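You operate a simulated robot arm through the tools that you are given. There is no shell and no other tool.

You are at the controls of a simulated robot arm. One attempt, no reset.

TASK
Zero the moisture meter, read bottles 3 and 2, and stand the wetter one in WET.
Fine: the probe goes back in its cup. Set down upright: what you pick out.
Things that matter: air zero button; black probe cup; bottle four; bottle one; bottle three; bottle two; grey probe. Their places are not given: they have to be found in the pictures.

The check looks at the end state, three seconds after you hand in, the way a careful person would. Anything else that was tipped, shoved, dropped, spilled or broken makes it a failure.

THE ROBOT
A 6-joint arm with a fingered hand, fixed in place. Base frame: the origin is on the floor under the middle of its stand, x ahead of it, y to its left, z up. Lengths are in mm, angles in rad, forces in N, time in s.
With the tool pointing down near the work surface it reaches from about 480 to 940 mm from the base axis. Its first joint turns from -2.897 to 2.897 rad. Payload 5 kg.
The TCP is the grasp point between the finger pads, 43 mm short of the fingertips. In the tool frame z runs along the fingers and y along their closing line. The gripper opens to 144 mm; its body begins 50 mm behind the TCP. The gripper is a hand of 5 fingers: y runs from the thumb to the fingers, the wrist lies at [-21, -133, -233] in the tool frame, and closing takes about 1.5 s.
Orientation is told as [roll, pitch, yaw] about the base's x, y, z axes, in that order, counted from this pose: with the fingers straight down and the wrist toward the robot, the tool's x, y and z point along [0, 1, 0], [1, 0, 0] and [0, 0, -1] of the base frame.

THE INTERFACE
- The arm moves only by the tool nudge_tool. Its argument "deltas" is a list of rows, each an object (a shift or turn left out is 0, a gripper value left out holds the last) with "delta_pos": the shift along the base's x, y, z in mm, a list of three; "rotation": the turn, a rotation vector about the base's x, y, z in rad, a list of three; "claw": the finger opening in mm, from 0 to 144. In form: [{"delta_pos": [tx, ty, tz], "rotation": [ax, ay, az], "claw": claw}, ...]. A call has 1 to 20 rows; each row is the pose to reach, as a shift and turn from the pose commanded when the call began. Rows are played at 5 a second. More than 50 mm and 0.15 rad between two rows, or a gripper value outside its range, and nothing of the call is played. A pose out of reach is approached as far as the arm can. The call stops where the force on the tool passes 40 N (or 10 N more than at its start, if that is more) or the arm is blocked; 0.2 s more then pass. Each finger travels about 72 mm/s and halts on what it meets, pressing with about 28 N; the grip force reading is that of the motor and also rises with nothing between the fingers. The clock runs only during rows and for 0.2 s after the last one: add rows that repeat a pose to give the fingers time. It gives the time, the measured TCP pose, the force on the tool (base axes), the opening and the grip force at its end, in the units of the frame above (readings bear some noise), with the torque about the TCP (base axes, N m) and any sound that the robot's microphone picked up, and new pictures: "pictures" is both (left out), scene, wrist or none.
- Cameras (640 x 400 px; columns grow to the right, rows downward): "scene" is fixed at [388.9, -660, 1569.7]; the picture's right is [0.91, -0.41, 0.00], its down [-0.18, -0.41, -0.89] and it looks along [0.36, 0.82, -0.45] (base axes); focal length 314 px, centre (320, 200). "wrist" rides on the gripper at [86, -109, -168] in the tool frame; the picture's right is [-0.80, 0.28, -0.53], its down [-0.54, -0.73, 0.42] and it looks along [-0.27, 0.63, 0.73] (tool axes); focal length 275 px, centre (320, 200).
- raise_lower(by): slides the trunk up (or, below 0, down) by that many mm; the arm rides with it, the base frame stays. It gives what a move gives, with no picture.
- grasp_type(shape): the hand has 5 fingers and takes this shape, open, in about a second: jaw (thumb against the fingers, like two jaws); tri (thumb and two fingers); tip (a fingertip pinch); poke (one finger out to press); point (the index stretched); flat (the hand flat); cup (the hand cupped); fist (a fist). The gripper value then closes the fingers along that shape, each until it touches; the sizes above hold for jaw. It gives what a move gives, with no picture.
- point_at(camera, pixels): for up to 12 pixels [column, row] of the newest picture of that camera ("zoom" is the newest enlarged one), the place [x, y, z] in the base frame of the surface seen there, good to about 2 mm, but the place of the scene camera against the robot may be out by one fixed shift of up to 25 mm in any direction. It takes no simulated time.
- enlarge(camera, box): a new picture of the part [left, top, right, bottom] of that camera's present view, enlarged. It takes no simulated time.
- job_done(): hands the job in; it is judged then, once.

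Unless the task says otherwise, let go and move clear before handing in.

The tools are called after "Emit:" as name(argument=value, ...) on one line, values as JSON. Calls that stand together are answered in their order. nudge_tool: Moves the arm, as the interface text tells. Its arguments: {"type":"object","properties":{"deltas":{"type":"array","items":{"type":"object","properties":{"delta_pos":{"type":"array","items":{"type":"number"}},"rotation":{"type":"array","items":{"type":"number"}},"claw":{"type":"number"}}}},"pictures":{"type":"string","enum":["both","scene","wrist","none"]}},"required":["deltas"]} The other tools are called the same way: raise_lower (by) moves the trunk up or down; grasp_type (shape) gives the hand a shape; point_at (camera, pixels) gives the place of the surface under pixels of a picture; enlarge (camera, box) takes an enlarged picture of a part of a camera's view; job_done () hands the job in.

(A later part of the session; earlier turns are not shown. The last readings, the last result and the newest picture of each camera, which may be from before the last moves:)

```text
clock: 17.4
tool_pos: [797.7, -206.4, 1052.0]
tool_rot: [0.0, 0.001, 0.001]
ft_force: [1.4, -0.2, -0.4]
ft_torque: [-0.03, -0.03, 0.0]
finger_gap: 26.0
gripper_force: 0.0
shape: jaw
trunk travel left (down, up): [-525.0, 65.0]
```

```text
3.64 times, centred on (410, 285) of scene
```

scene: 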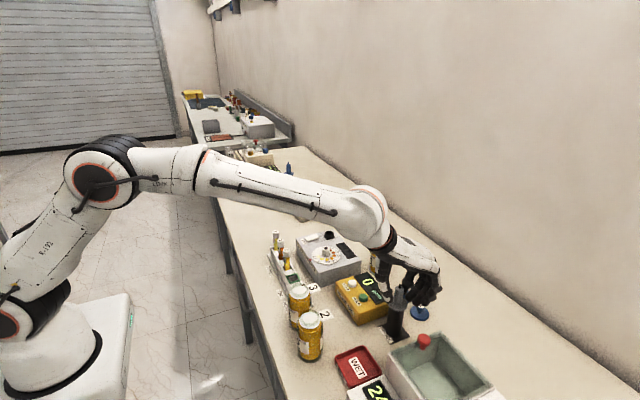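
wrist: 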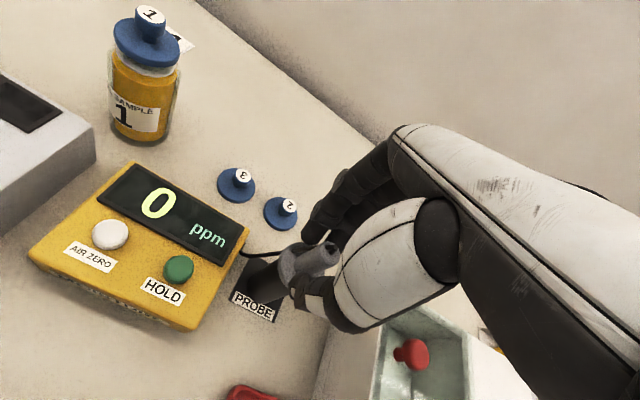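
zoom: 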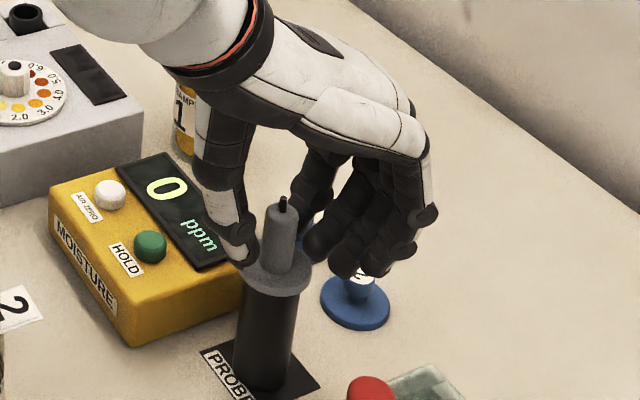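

The thumb and index are just beside the handle with a gap of 26 mm. I'll finish closing to grip it.

Emit:
nudge_tool(deltas=[{"claw": 23}, {"claw": 20}, {"claw": 17}, {"claw": 14}, {"claw": 10}, {"claw": 6}, {"claw": 2}, {"claw": 0}, {"claw": 0}])

Emit:
enlarge(camera="wrist", box=[220, 140, 420, 400])

Emit:
enlarge(camera="scene", box=[350, 230, 470, 340])

```text
clock: 19.4
tool_pos: [798.3, -206.2, 1051.7]
tool_rot: [0.001, 0.002, 0.001]
ft_force: [-0.1, 0.5, 1.4]
ft_torque: [0.0, -0.02, -0.01]
finger_gap: 11.5
gripper_force: 28.0
shape: jaw
trunk travel left (down, up): [-525.0, 65.0]
```

scene: 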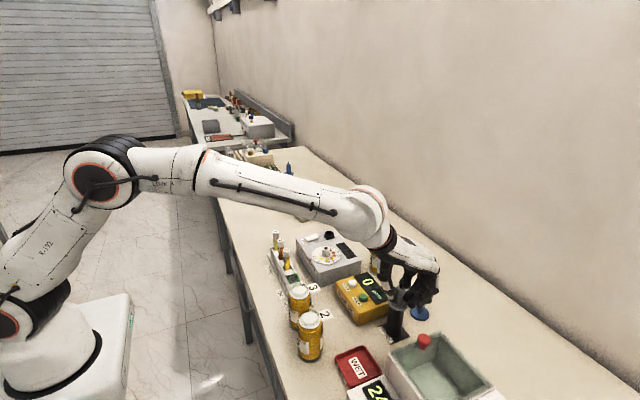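
wrist: 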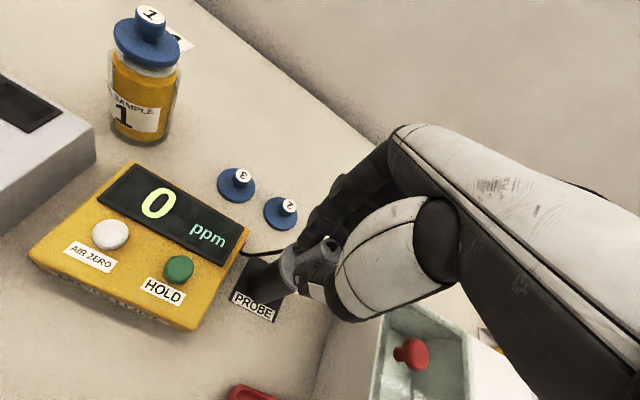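

```text
1.54 times, centred on (320, 270) of wrist
```

zoom: 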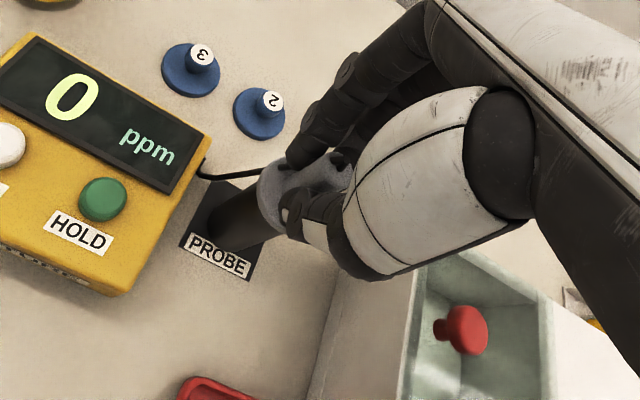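

```text
3.64 times, centred on (410, 285) of scene
```

zoom: 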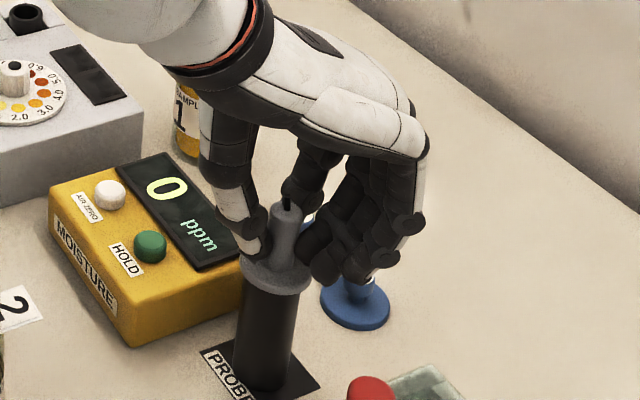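

The grip reads 28 N with the handle held between thumb and fingers. I'll lift 40 mm slowly and look.

Emit:
nudge_tool(deltas=[{"delta_pos": [0, 0, 5], "claw": 0}, {"delta_pos": [0, 0, 12]}, {"delta_pos": [0, 0, 20]}, {"delta_pos": [0, 0, 30]}, {"delta_pos": [0, 0, 40]}, {"delta_pos": [0, 0, 40]}])

Emit:
enlarge(camera="scene", box=[350, 230, 470, 340])

```text
clock: 20.8
tool_pos: [799.6, -206.4, 1092.0]
tool_rot: [-0.002, 0.0, 0.001]
ft_force: [0.7, -0.8, -0.4]
ft_torque: [-0.03, 0.03, -0.01]
finger_gap: 11.1
gripper_force: 27.4
shape: jaw
trunk travel left (down, up): [-525.0, 65.0]
```

scene: 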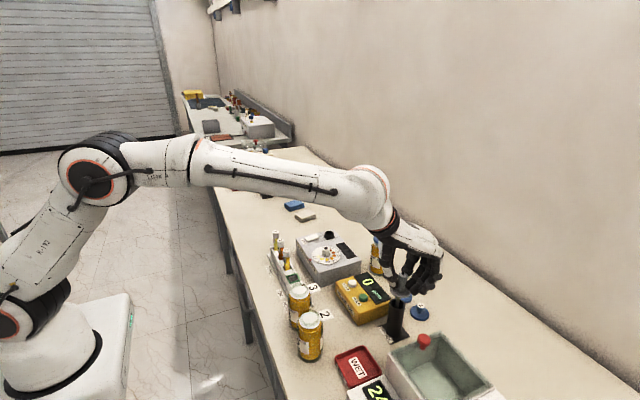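
wrist: 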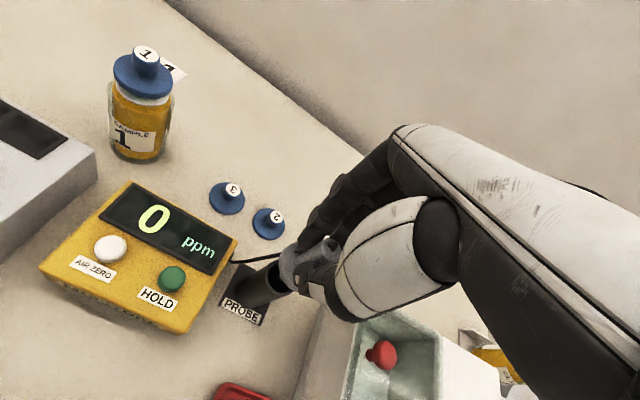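

```text
3.64 times, centred on (410, 285) of scene
```

zoom: 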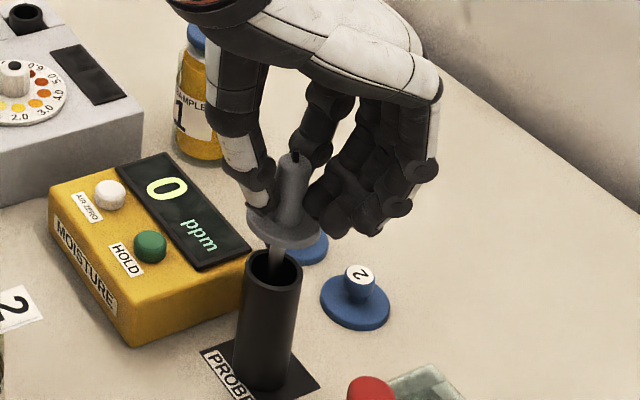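

The probe came out of the cup with a thin stem visible and the cup stayed. I'll lift a further 100 mm to clear the stem fully.

Emit:
nudge_tool(deltas=[{"delta_pos": [0, 0, 20]}, {"delta_pos": [0, 0, 40]}, {"delta_pos": [0, 0, 60]}, {"delta_pos": [0, 0, 80]}, {"delta_pos": [0, 0, 100]}, {"delta_pos": [0, 0, 100]}])

Emit:
enlarge(camera="scene", box=[350, 200, 470, 310])

Emit:
enlarge(camera="wrist", box=[180, 200, 380, 360])

```text
clock: 22.2
tool_pos: [798.0, -206.4, 1191.8]
tool_rot: [0.0, -0.001, -0.001]
ft_force: [-0.8, 0.0, -0.2]
ft_torque: [0.02, 0.01, 0.0]
finger_gap: 11.6
gripper_force: 28.2
shape: jaw
trunk travel left (down, up): [-525.0, 65.0]
```

scene: 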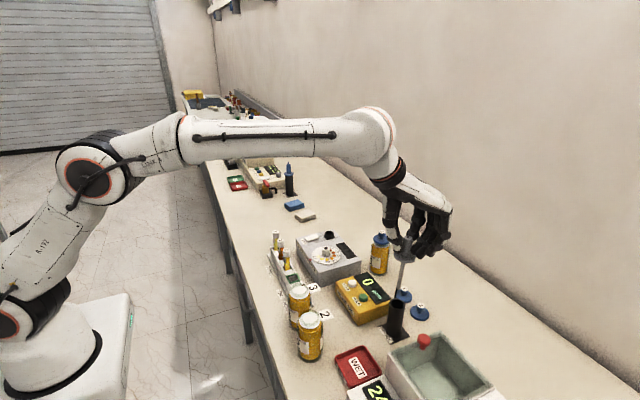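
wrist: 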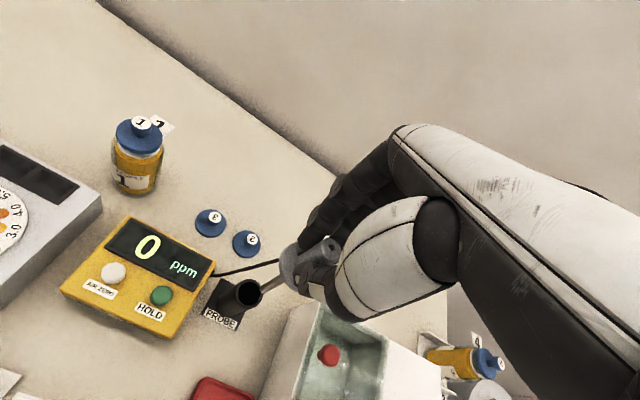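

```text
3.64 times, centred on (410, 255) of scene
```

zoom: 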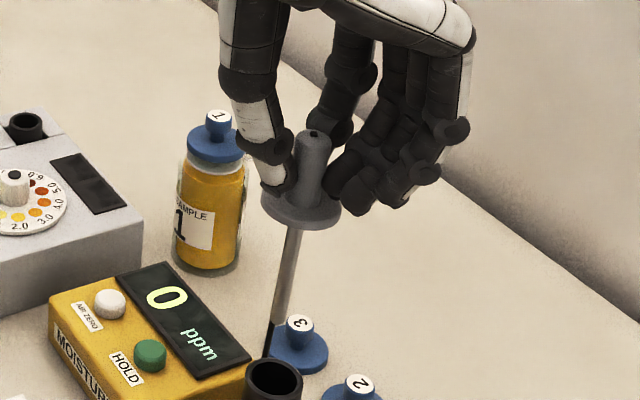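

```text
2.50 times, centred on (280, 280) of wrist
```

zoom: 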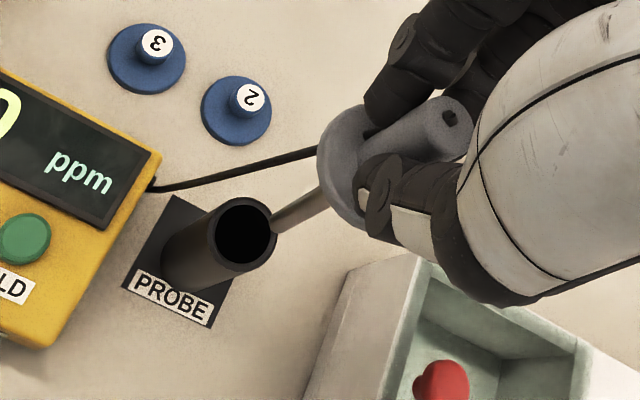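

The full stem is visible now, tip near scene (396,294). I'll measure points along the stem and handle to get its length and tilt.

Emit:
point_at(camera="scene", pixels=[[402.5, 268], [401.8, 271.5], [400, 280], [398.5, 286.6], [397, 291], [395.7, 294.8], [394.5, 299], [408, 237], [407, 243], [404, 259], [393, 254], [412, 258]])

Emit:
point_at(camera="wrist", pixels=[[281, 279], [275, 283], [270, 286], [266, 288], [331, 245], [318, 253], [288, 262], [296, 273], [249, 292], [240, 292]])

```text
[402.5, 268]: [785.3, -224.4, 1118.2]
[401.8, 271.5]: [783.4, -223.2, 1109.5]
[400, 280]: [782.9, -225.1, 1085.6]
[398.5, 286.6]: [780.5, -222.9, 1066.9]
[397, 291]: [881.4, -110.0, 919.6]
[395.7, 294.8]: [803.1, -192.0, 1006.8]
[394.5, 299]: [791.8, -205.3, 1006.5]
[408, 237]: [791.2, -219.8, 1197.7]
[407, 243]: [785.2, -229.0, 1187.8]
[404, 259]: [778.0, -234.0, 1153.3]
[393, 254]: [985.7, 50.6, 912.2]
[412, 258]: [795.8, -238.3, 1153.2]
```

```text
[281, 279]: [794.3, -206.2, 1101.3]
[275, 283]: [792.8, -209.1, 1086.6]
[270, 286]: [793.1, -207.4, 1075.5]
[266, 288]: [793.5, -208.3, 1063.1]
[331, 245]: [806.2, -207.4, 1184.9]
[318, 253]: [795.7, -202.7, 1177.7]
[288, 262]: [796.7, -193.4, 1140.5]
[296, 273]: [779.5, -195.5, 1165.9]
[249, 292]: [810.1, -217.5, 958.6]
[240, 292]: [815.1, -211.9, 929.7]
```

The stem tip is about 145 mm below the TCP and within ~3 mm of its axis (slightly toward −x). I'll carry the probe to above bottle 3 at (598,-86), keeping this height so the tip clears everything.

Emit:
nudge_tool(deltas=[{"delta_pos": [-15, 9, 2]}, {"delta_pos": [-45, 27, 4]}, {"delta_pos": [-80, 48, 6]}, {"delta_pos": [-115, 69, 8]}, {"delta_pos": [-150, 90, 8]}, {"delta_pos": [-180, 108, 8]}, {"delta_pos": [-200, 120, 8]}, {"delta_pos": [-200, 120, 8]}])

Emit:
enlarge(camera="wrist", box=[200, 200, 360, 360])

Emit:
enlarge(camera="scene", box=[250, 200, 370, 320])

```text
clock: 24.0
tool_pos: [596.0, -86.3, 1198.8]
tool_rot: [0.001, 0.001, 0.0]
ft_force: [-0.3, 0.3, -1.6]
ft_torque: [0.0, 0.01, 0.01]
finger_gap: 11.3
gripper_force: 28.0
shape: jaw
trunk travel left (down, up): [-525.0, 65.0]
```

scene: 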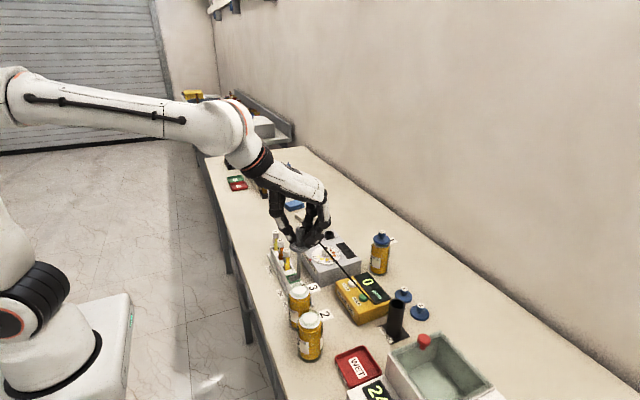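
wrist: 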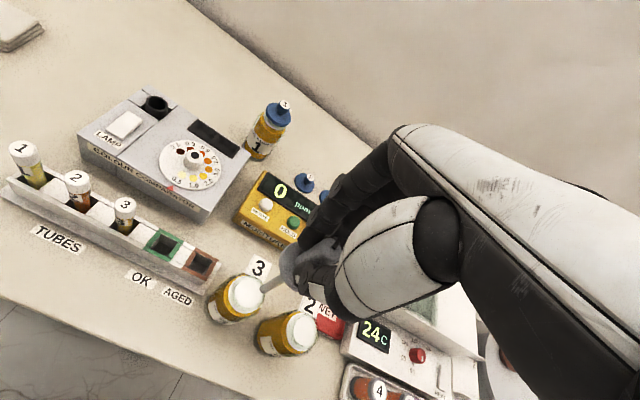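

```text
2.50 times, centred on (280, 280) of wrist
```

zoom: 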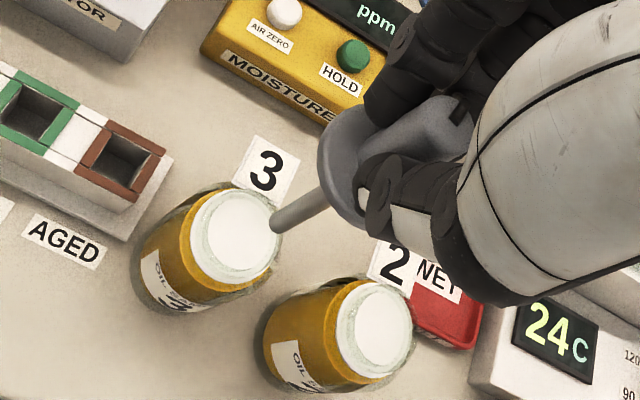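

```text
3.33 times, centred on (310, 260) of scene
```

zoom: 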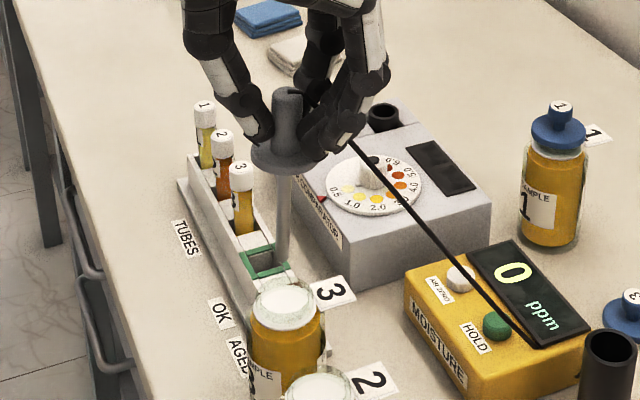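

The stem tip is at zoom (275,225), just short of bottle 3's mouth ring centered at zoom (236,230). I'll measure stem tip and mouth ring points exactly.

Emit:
point_at(camera="wrist", pixels=[[273, 283], [268, 286], [264.5, 288.5], [262.5, 289.5], [246, 292], [240, 300], [235, 285], [231, 296], [228.5, 292], [260, 297], [248, 277.5], [246, 313]])

Emit:
point_at(camera="scene", pixels=[[299, 322], [299.5, 314], [299, 325], [298.5, 333], [298, 335], [296, 291], [288, 290], [310, 292], [299, 285], [299, 299]])

Emit:
enlarge(camera="wrist", box=[215, 260, 295, 320])

Emit:
enlarge(camera="scene", box=[275, 245, 335, 300])

```text
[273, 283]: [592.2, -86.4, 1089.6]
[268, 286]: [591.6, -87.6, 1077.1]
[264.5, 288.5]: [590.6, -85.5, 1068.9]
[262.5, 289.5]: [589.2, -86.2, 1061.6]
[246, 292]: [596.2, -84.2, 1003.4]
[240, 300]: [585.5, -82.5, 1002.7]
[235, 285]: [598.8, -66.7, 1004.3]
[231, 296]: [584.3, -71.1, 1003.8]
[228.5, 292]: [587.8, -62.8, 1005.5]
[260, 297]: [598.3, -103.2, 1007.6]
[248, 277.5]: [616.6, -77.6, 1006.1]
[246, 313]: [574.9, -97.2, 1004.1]
```

```text
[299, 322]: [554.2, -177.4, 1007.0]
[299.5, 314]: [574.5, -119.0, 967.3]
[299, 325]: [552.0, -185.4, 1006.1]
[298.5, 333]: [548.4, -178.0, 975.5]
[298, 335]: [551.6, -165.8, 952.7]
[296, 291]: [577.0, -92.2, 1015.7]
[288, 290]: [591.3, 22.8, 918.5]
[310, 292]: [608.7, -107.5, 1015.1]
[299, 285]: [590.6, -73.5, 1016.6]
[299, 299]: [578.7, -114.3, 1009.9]
```

```text
6.67 times, centred on (255, 290) of wrist
```

zoom: 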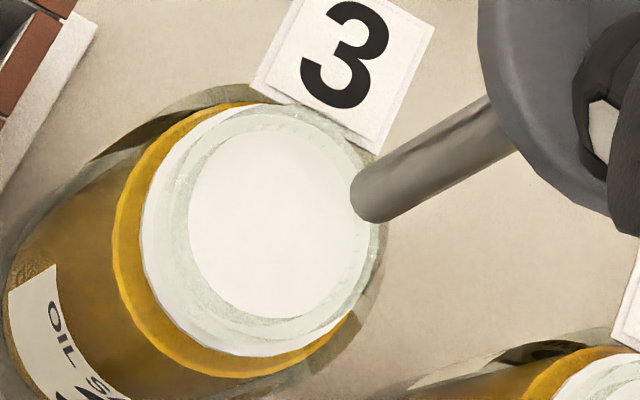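

```text
7.27 times, centred on (305, 272) of scene
```

zoom: 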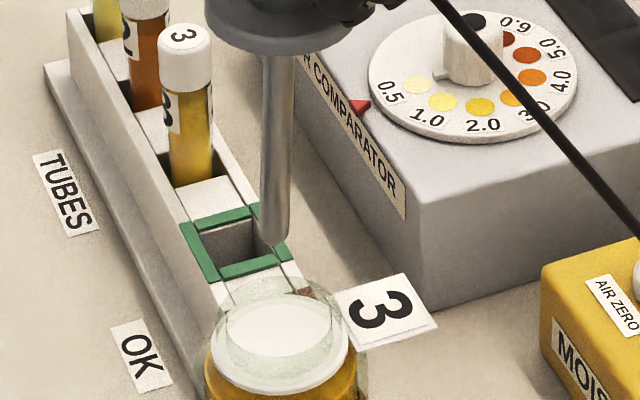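

The mouth ring of bottle 3 is about 34 mm wide, centered near (594.5,-87); the probe hangs tilted about 0.075 rad with its tip toward −x. I'll straighten it by a small turn about y and recenter above the mouth.

Emit:
nudge_tool(deltas=[{"delta_pos": [-4, 1, 0], "rotation": [0, -0.04, 0]}, {"delta_pos": [-8, 1, 0], "rotation": [0, -0.075, 0]}, {"delta_pos": [-8, 1, 0], "rotation": [0, -0.075, 0]}])

Emit:
enlarge(camera="wrist", box=[215, 260, 295, 320])

Emit:
enlarge(camera="scene", box=[275, 245, 335, 300])

Emit:
point_at(camera="wrist", pixels=[[279, 279.5], [273, 283.2], [268, 286.3], [265, 288], [263, 289.4]])

```text
clock: 24.8
tool_pos: [590.1, -84.6, 1199.0]
tool_rot: [0.001, -0.075, 0.0]
ft_force: [0.3, 0.3, -0.3]
ft_torque: [-0.02, 0.0, 0.01]
finger_gap: 11.6
gripper_force: 28.0
shape: jaw
trunk travel left (down, up): [-525.0, 65.0]
```

scene: 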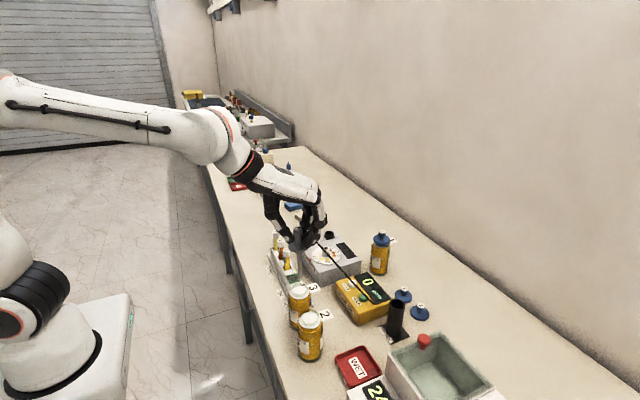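
wrist: 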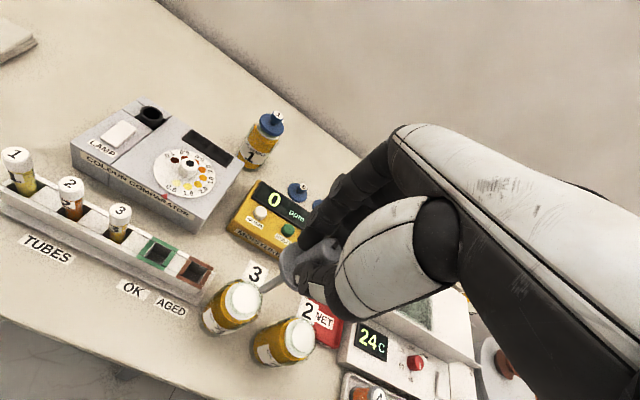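

```text
6.67 times, centred on (255, 290) of wrist
```

zoom: 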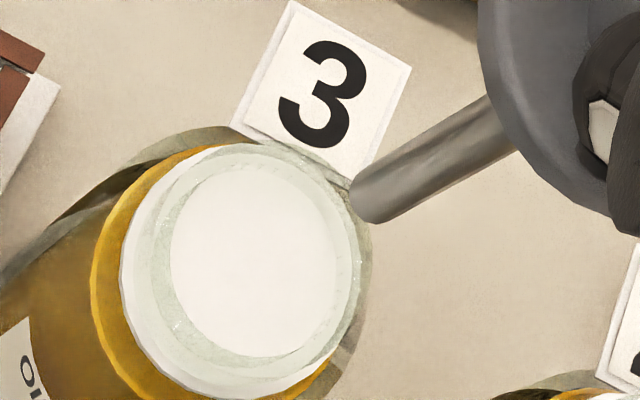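

```text
7.27 times, centred on (305, 272) of scene
```

zoom: 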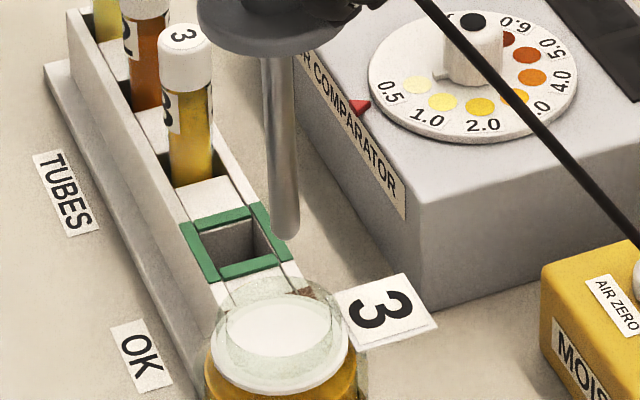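

```text
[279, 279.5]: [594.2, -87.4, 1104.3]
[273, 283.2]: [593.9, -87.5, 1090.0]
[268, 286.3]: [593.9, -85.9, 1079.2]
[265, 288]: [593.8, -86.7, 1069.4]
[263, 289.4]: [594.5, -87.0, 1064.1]
```

The stem now hangs vertical at about (596.5,-89) and its extension meets the mouth center. I'll lower 48 mm so the tip just enters the neck, then check force and picture.

Emit:
nudge_tool(deltas=[{"delta_pos": [-1, 1, -12]}, {"delta_pos": [-1, 1, -24]}, {"delta_pos": [-1, 1, -34]}, {"delta_pos": [-1, 1, -42]}, {"delta_pos": [-1, 1, -48]}, {"delta_pos": [-1, 1, -48]}])

Emit:
enlarge(camera="wrist", box=[215, 260, 295, 320])

Emit:
enlarge(camera="scene", box=[275, 245, 335, 300])

```text
clock: 26.2
tool_pos: [589.3, -84.0, 1151.0]
tool_rot: [-0.001, -0.075, 0.001]
ft_force: [-0.2, 0.3, 0.4]
ft_torque: [-0.02, 0.02, 0.01]
finger_gap: 11.6
gripper_force: 28.2
shape: jaw
trunk travel left (down, up): [-525.0, 65.0]
```

scene: 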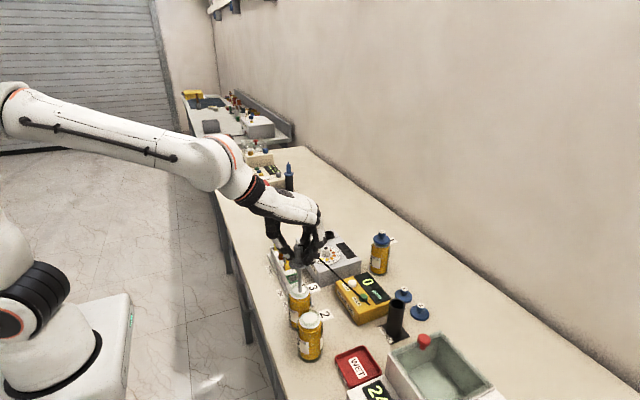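
wrist: 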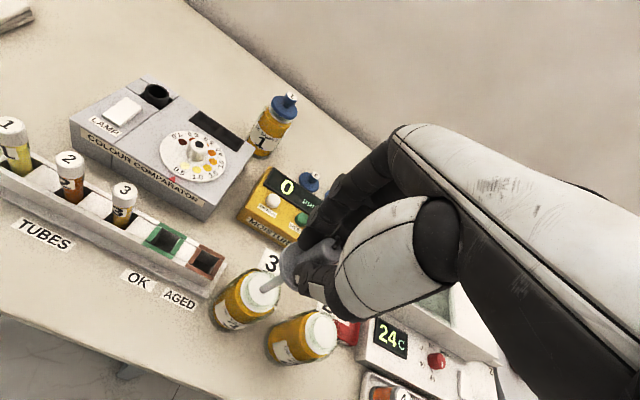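

```text
6.67 times, centred on (255, 290) of wrist
```

zoom: 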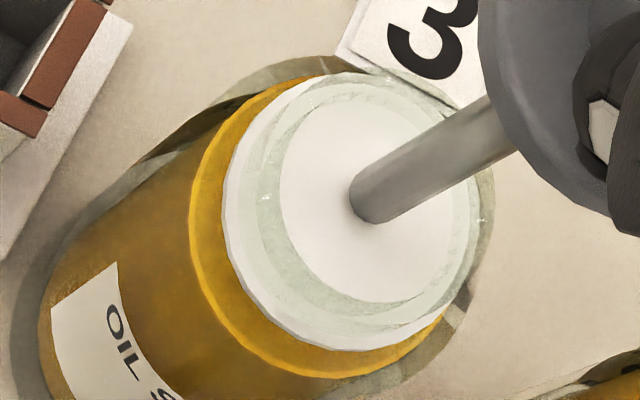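

```text
7.27 times, centred on (305, 272) of scene
```

zoom: 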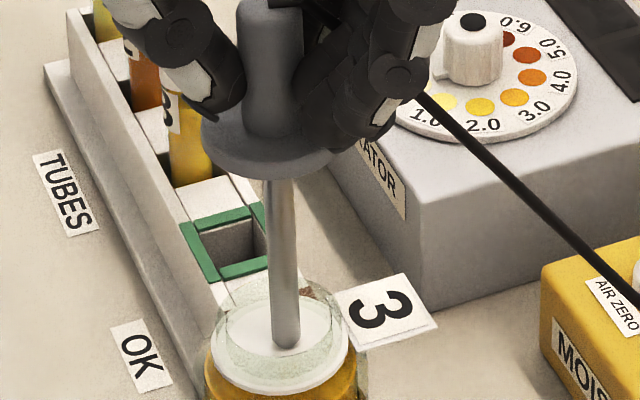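

The tip is inside the glass neck, centered over the white disc with no contact force. I'll lower a few mm at a time to see whether it passes in.

Emit:
nudge_tool(deltas=[{"delta_pos": [0, 0, -3]}, {"delta_pos": [0, 0, -6]}, {"delta_pos": [0, 0, -9]}, {"delta_pos": [0, 0, -12]}, {"delta_pos": [0, 0, -12]}])

Emit:
enlarge(camera="scene", box=[275, 245, 335, 300])

Emit:
enlarge(camera="scene", box=[325, 265, 405, 325])

```text
clock: 27.4
tool_pos: [589.4, -85.0, 1139.6]
tool_rot: [0.001, -0.075, 0.0]
ft_force: [-0.8, 0.1, -1.8]
ft_torque: [0.01, 0.02, -0.02]
finger_gap: 11.4
gripper_force: 28.0
shape: jaw
trunk travel left (down, up): [-525.0, 65.0]
```

scene: 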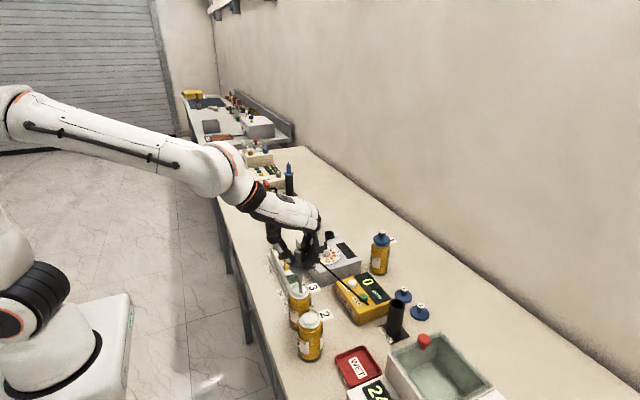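
wrist: 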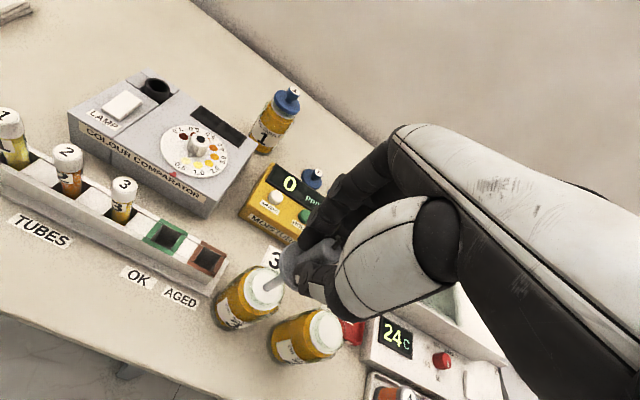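

```text
7.27 times, centred on (305, 272) of scene
```

zoom: 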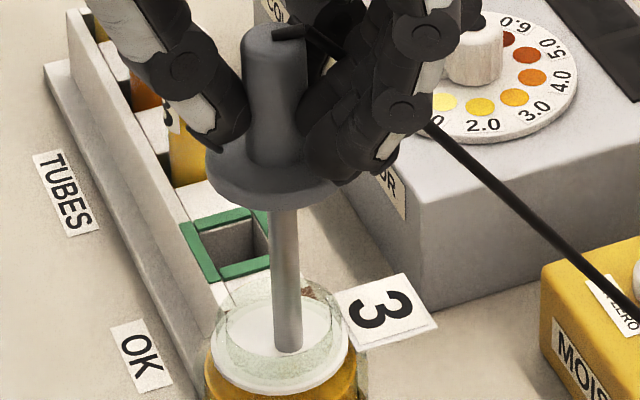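

```text
6.67 times, centred on (365, 295) of scene
```

zoom: 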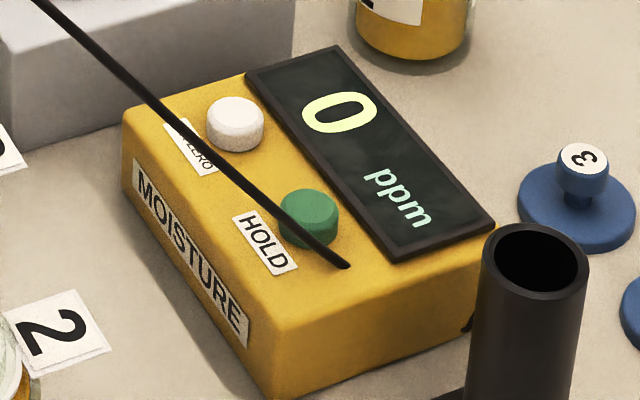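

The stem passed through the white surface without force, so the mouth is open. I'll lower 35 mm more into the oil and read the display.

Emit:
nudge_tool(deltas=[{"delta_pos": [0, 0, -8]}, {"delta_pos": [0, 0, -16]}, {"delta_pos": [0, 0, -24]}, {"delta_pos": [0, 0, -30]}, {"delta_pos": [0, 0, -35]}, {"delta_pos": [0, 0, -35]}, {"delta_pos": [0, 0, -35]}])

Emit:
enlarge(camera="scene", box=[275, 245, 335, 300])

Emit:
enlarge(camera="scene", box=[325, 265, 405, 325])

```text
clock: 29.0
tool_pos: [588.8, -85.8, 1104.9]
tool_rot: [0.0, -0.077, -0.001]
ft_force: [0.2, 0.4, -0.3]
ft_torque: [0.02, -0.02, 0.01]
finger_gap: 11.4
gripper_force: 28.1
shape: jaw
trunk travel left (down, up): [-525.0, 65.0]
```

scene: 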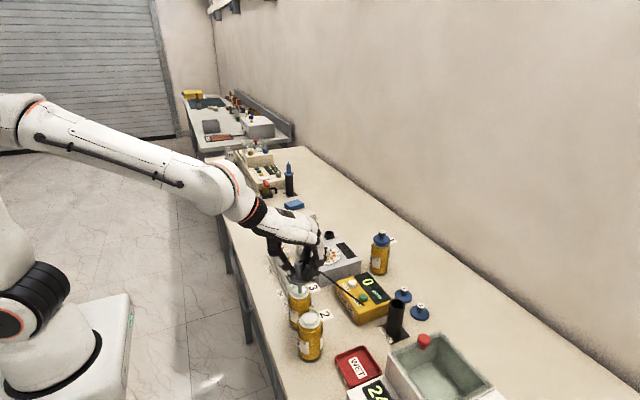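
wrist: 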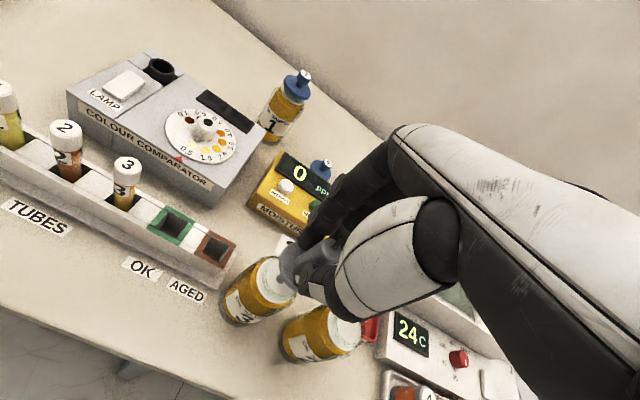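

```text
7.27 times, centred on (305, 272) of scene
```

zoom: 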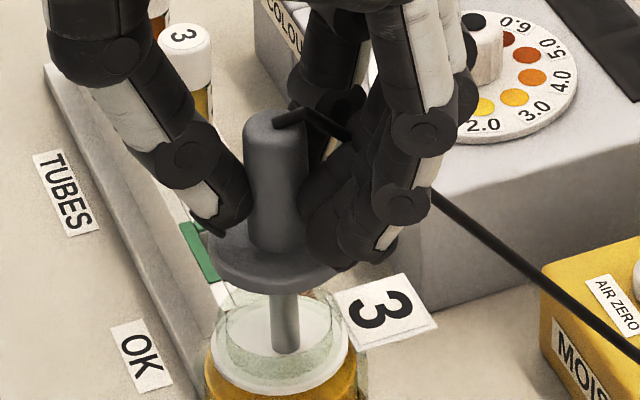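

```text
6.67 times, centred on (365, 295) of scene
```

zoom: 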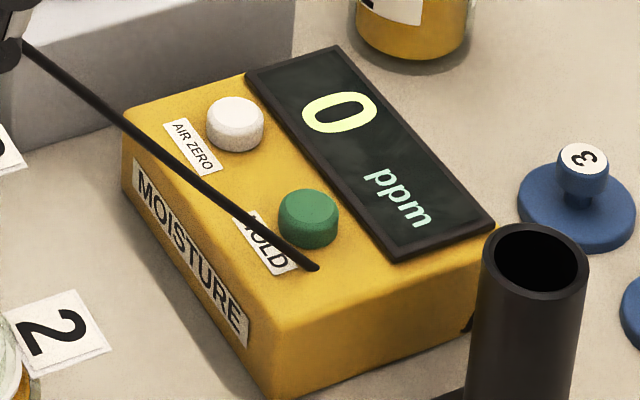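

No force but the display still reads 0; it may need more depth or time. I'll lower 22 mm more and wait two seconds.

Emit:
nudge_tool(deltas=[{"delta_pos": [0, 0, -8]}, {"delta_pos": [0, 0, -16]}, {"delta_pos": [0, 0, -22]}, {"delta_pos": [0, 0, -22]}, {"delta_pos": [0, 0, -22]}, {"delta_pos": [0, 0, -22]}, {"delta_pos": [0, 0, -22]}, {"delta_pos": [0, 0, -22]}, {"delta_pos": [0, 0, -22]}, {"delta_pos": [0, 0, -22]}, {"delta_pos": [0, 0, -22]}, {"delta_pos": [0, 0, -22]}])

Emit:
enlarge(camera="scene", box=[275, 245, 335, 300])

Emit:
enlarge(camera="scene", box=[325, 265, 405, 325])

```text
clock: 31.6
tool_pos: [589.0, -85.4, 1082.7]
tool_rot: [0.0, -0.074, 0.0]
ft_force: [0.3, -0.5, -0.4]
ft_torque: [0.03, 0.01, 0.0]
finger_gap: 11.3
gripper_force: 27.9
shape: jaw
trunk travel left (down, up): [-525.0, 65.0]
```

scene: 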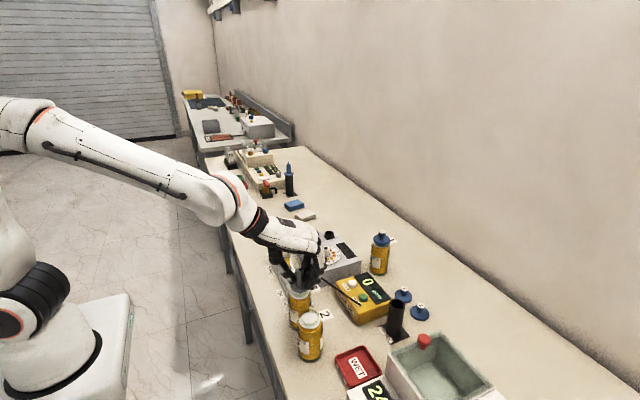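
wrist: 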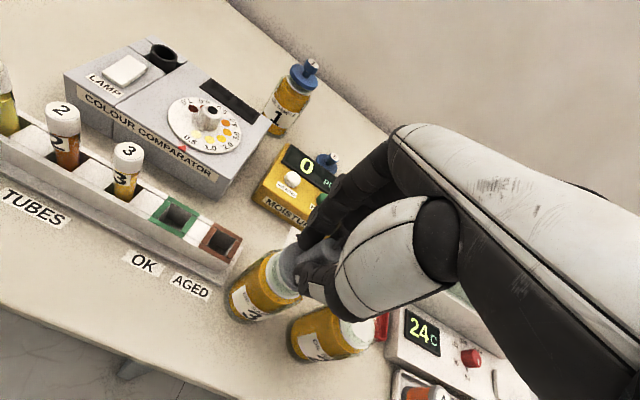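

```text
7.27 times, centred on (305, 272) of scene
```

zoom: 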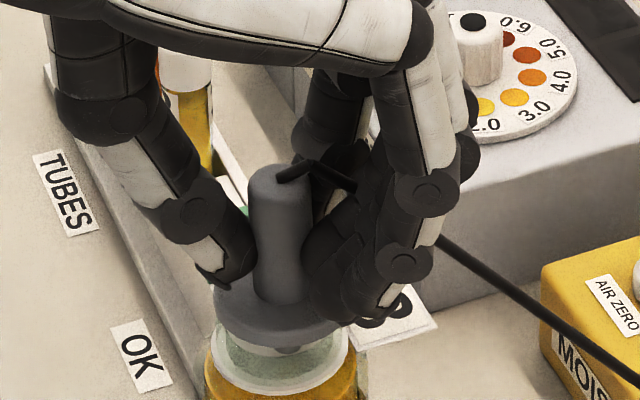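

```text
6.67 times, centred on (365, 295) of scene
```

zoom: 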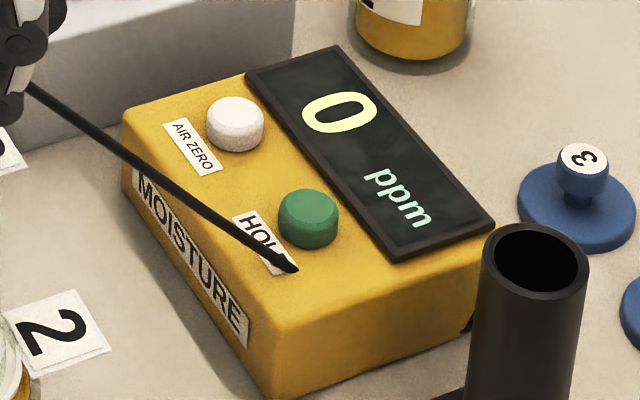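

Still "0 ppm" with the collar near the rim. I'll hold still for 4 s to see whether the reading settles.

Emit:
nudge_tool(deltas=[{"delta_pos": [0, 0, 0]}, {"delta_pos": [0, 0, 0]}, {"delta_pos": [0, 0, 0]}, {"delta_pos": [0, 0, 0]}, {"delta_pos": [0, 0, 0]}, {"delta_pos": [0, 0, 0]}, {"delta_pos": [0, 0, 0]}, {"delta_pos": [0, 0, 0]}, {"delta_pos": [0, 0, 0]}, {"delta_pos": [0, 0, 0]}, {"delta_pos": [0, 0, 0]}, {"delta_pos": [0, 0, 0]}, {"delta_pos": [0, 0, 0]}, {"delta_pos": [0, 0, 0]}, {"delta_pos": [0, 0, 0]}, {"delta_pos": [0, 0, 0]}, {"delta_pos": [0, 0, 0]}, {"delta_pos": [0, 0, 0]}, {"delta_pos": [0, 0, 0]}, {"delta_pos": [0, 0, 0]}])

Emit:
enlarge(camera="scene", box=[325, 265, 405, 325])

```text
clock: 35.8
tool_pos: [589.1, -85.1, 1083.8]
tool_rot: [-0.001, -0.074, 0.0]
ft_force: [0.3, -1.2, -0.9]
ft_torque: [0.02, 0.01, 0.02]
finger_gap: 11.6
gripper_force: 28.0
shape: jaw
trunk travel left (down, up): [-525.0, 65.0]
```

scene: 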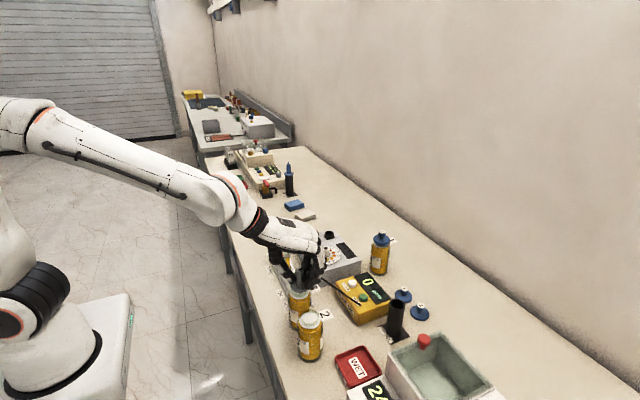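
wrist: 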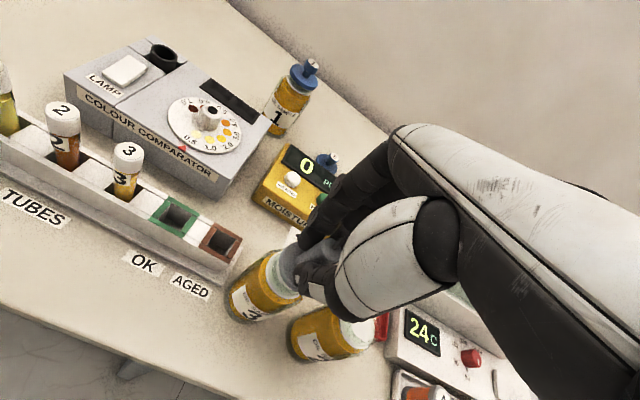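

```text
6.67 times, centred on (365, 295) of scene
```

zoom: 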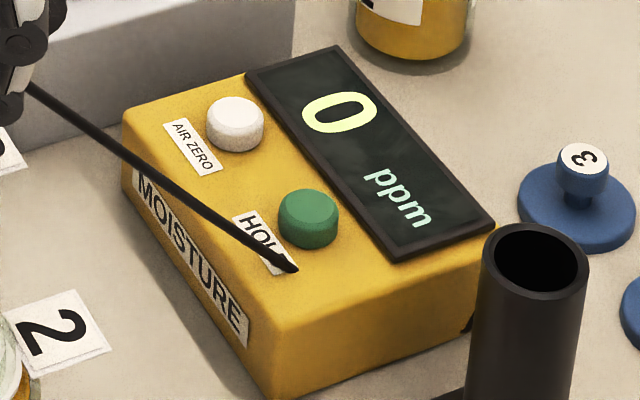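

The display remains at 0, so perhaps the probe must be seated (collar resting on the neck) and HOLD pressed. I'll lower gently until the collar meets the rim.

Emit:
nudge_tool(deltas=[{"delta_pos": [0, 0, -2]}, {"delta_pos": [0, 0, -4]}, {"delta_pos": [0, 0, -6]}, {"delta_pos": [0, 0, -6]}], pictures="both")

Emit:
enlarge(camera="scene", box=[275, 255, 335, 310])

Emit:
enlarge(camera="wrist", box=[220, 220, 340, 330])

```text
clock: 36.8
tool_pos: [588.4, -85.1, 1076.4]
tool_rot: [0.0, -0.075, 0.0]
ft_force: [0.5, -0.8, -0.9]
ft_torque: [0.03, -0.01, -0.03]
finger_gap: 11.3
gripper_force: 28.0
shape: jaw
trunk travel left (down, up): [-525.0, 65.0]
```

scene: 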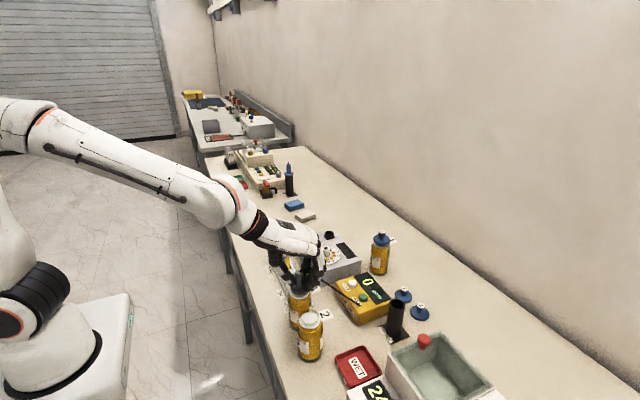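
wrist: 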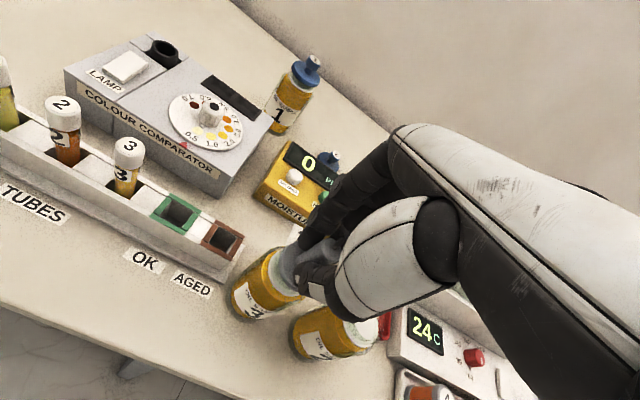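

```text
7.27 times, centred on (305, 282) of scene
```

zoom: 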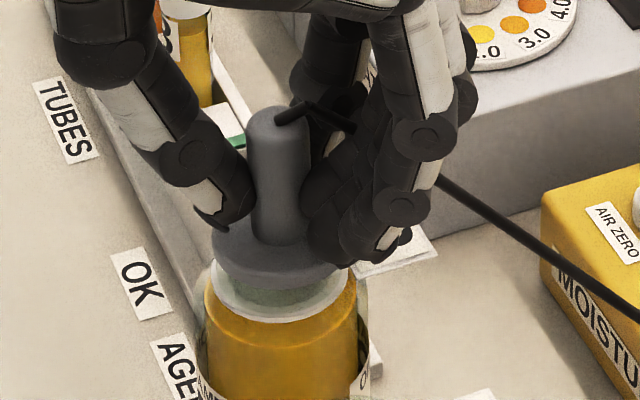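

```text
3.64 times, centred on (280, 275) of wrist
```

zoom: 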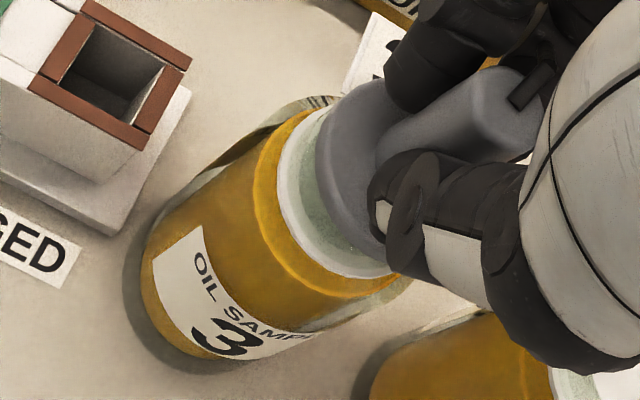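

The collar is just above the glass rim, no force yet. I'll continue down 1 mm at a time.

Emit:
nudge_tool(deltas=[{"delta_pos": [0, 0, -1]}, {"delta_pos": [0, 0, -2]}, {"delta_pos": [0, 0, -3]}, {"delta_pos": [0, 0, -4]}, {"delta_pos": [0, 0, -4]}], pictures="both")

Emit:
enlarge(camera="scene", box=[275, 255, 335, 310])

Emit:
enlarge(camera="wrist", box=[220, 220, 340, 330])

```text
clock: 38.0
tool_pos: [590.2, -84.8, 1072.4]
tool_rot: [0.0, -0.075, 0.002]
ft_force: [0.4, -0.5, -0.3]
ft_torque: [-0.01, 0.02, -0.03]
finger_gap: 11.4
gripper_force: 27.9
shape: jaw
trunk travel left (down, up): [-525.0, 65.0]
```

scene: 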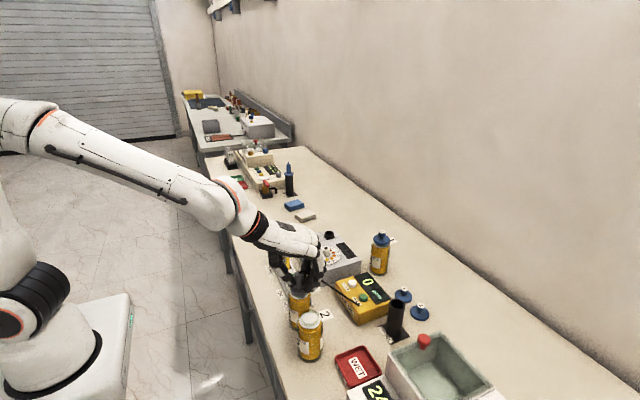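
wrist: 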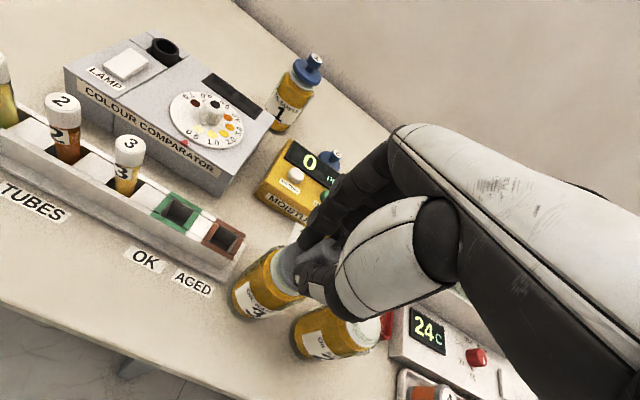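

```text
7.27 times, centred on (305, 282) of scene
```

zoom: 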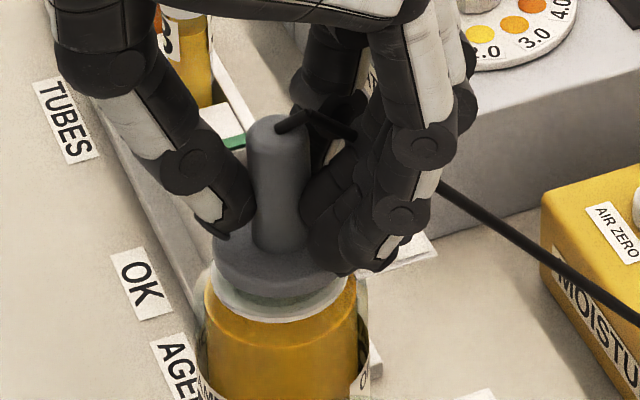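

```text
3.64 times, centred on (280, 275) of wrist
```

zoom: 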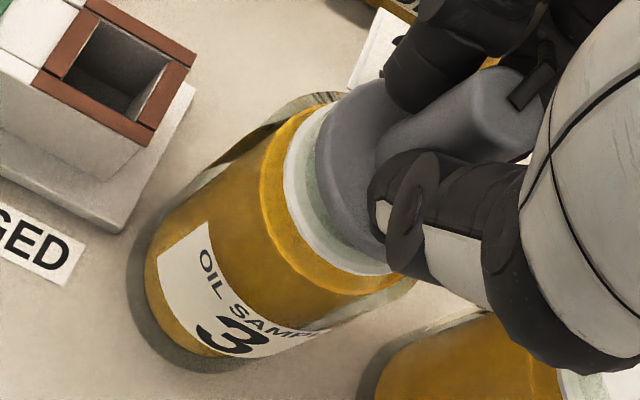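

Still no contact. Another few millimetres down in 1 mm steps.

Emit:
nudge_tool(deltas=[{"delta_pos": [0, 0, -1]}, {"delta_pos": [0, 0, -2]}, {"delta_pos": [0, 0, -3]}, {"delta_pos": [0, 0, -3]}], pictures="both")

Emit:
enlarge(camera="scene", box=[275, 255, 335, 310])

Emit:
enlarge(camera="wrist", box=[220, 220, 340, 330])

```text
clock: 39.0
tool_pos: [589.5, -85.1, 1070.8]
tool_rot: [0.0, -0.076, -0.001]
ft_force: [0.6, 0.2, 6.1]
ft_torque: [-0.01, -0.02, 0.03]
finger_gap: 11.6
gripper_force: 28.2
shape: jaw
trunk travel left (down, up): [-525.0, 65.0]
```

scene: 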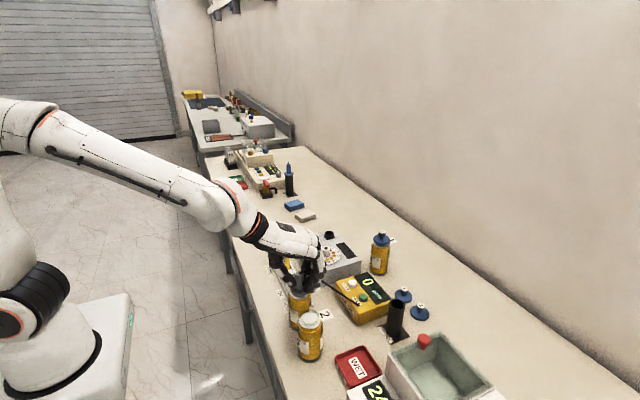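
wrist: 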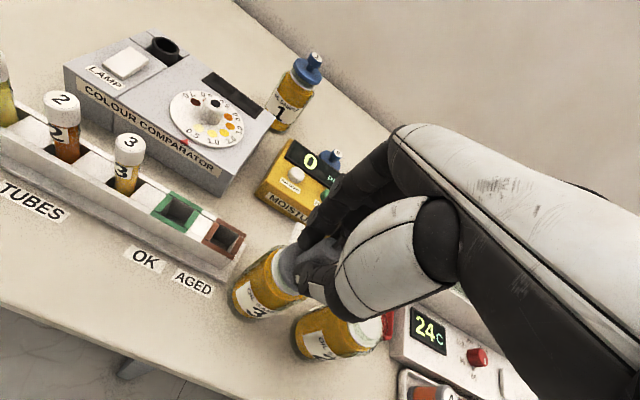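

```text
7.27 times, centred on (305, 282) of scene
```

zoom: 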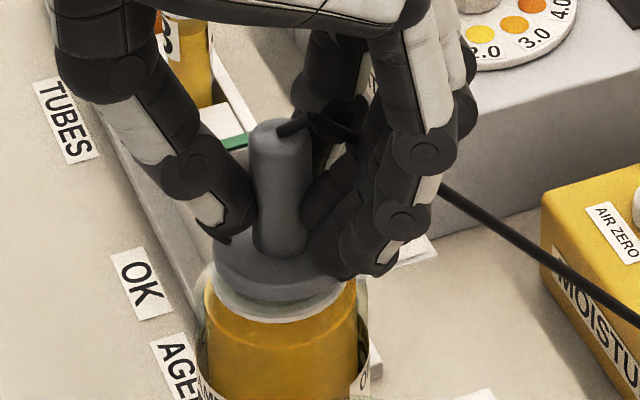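

```text
3.64 times, centred on (280, 275) of wrist
```

zoom: 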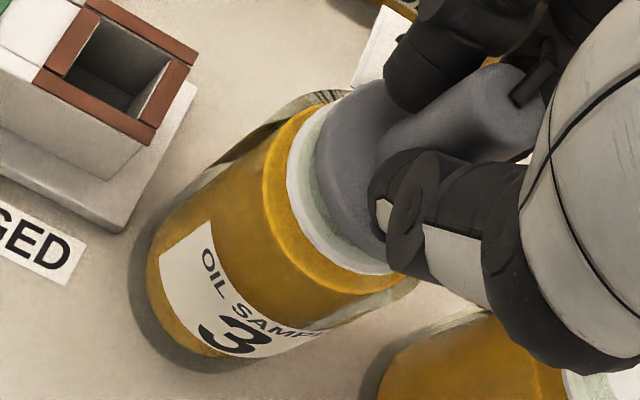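

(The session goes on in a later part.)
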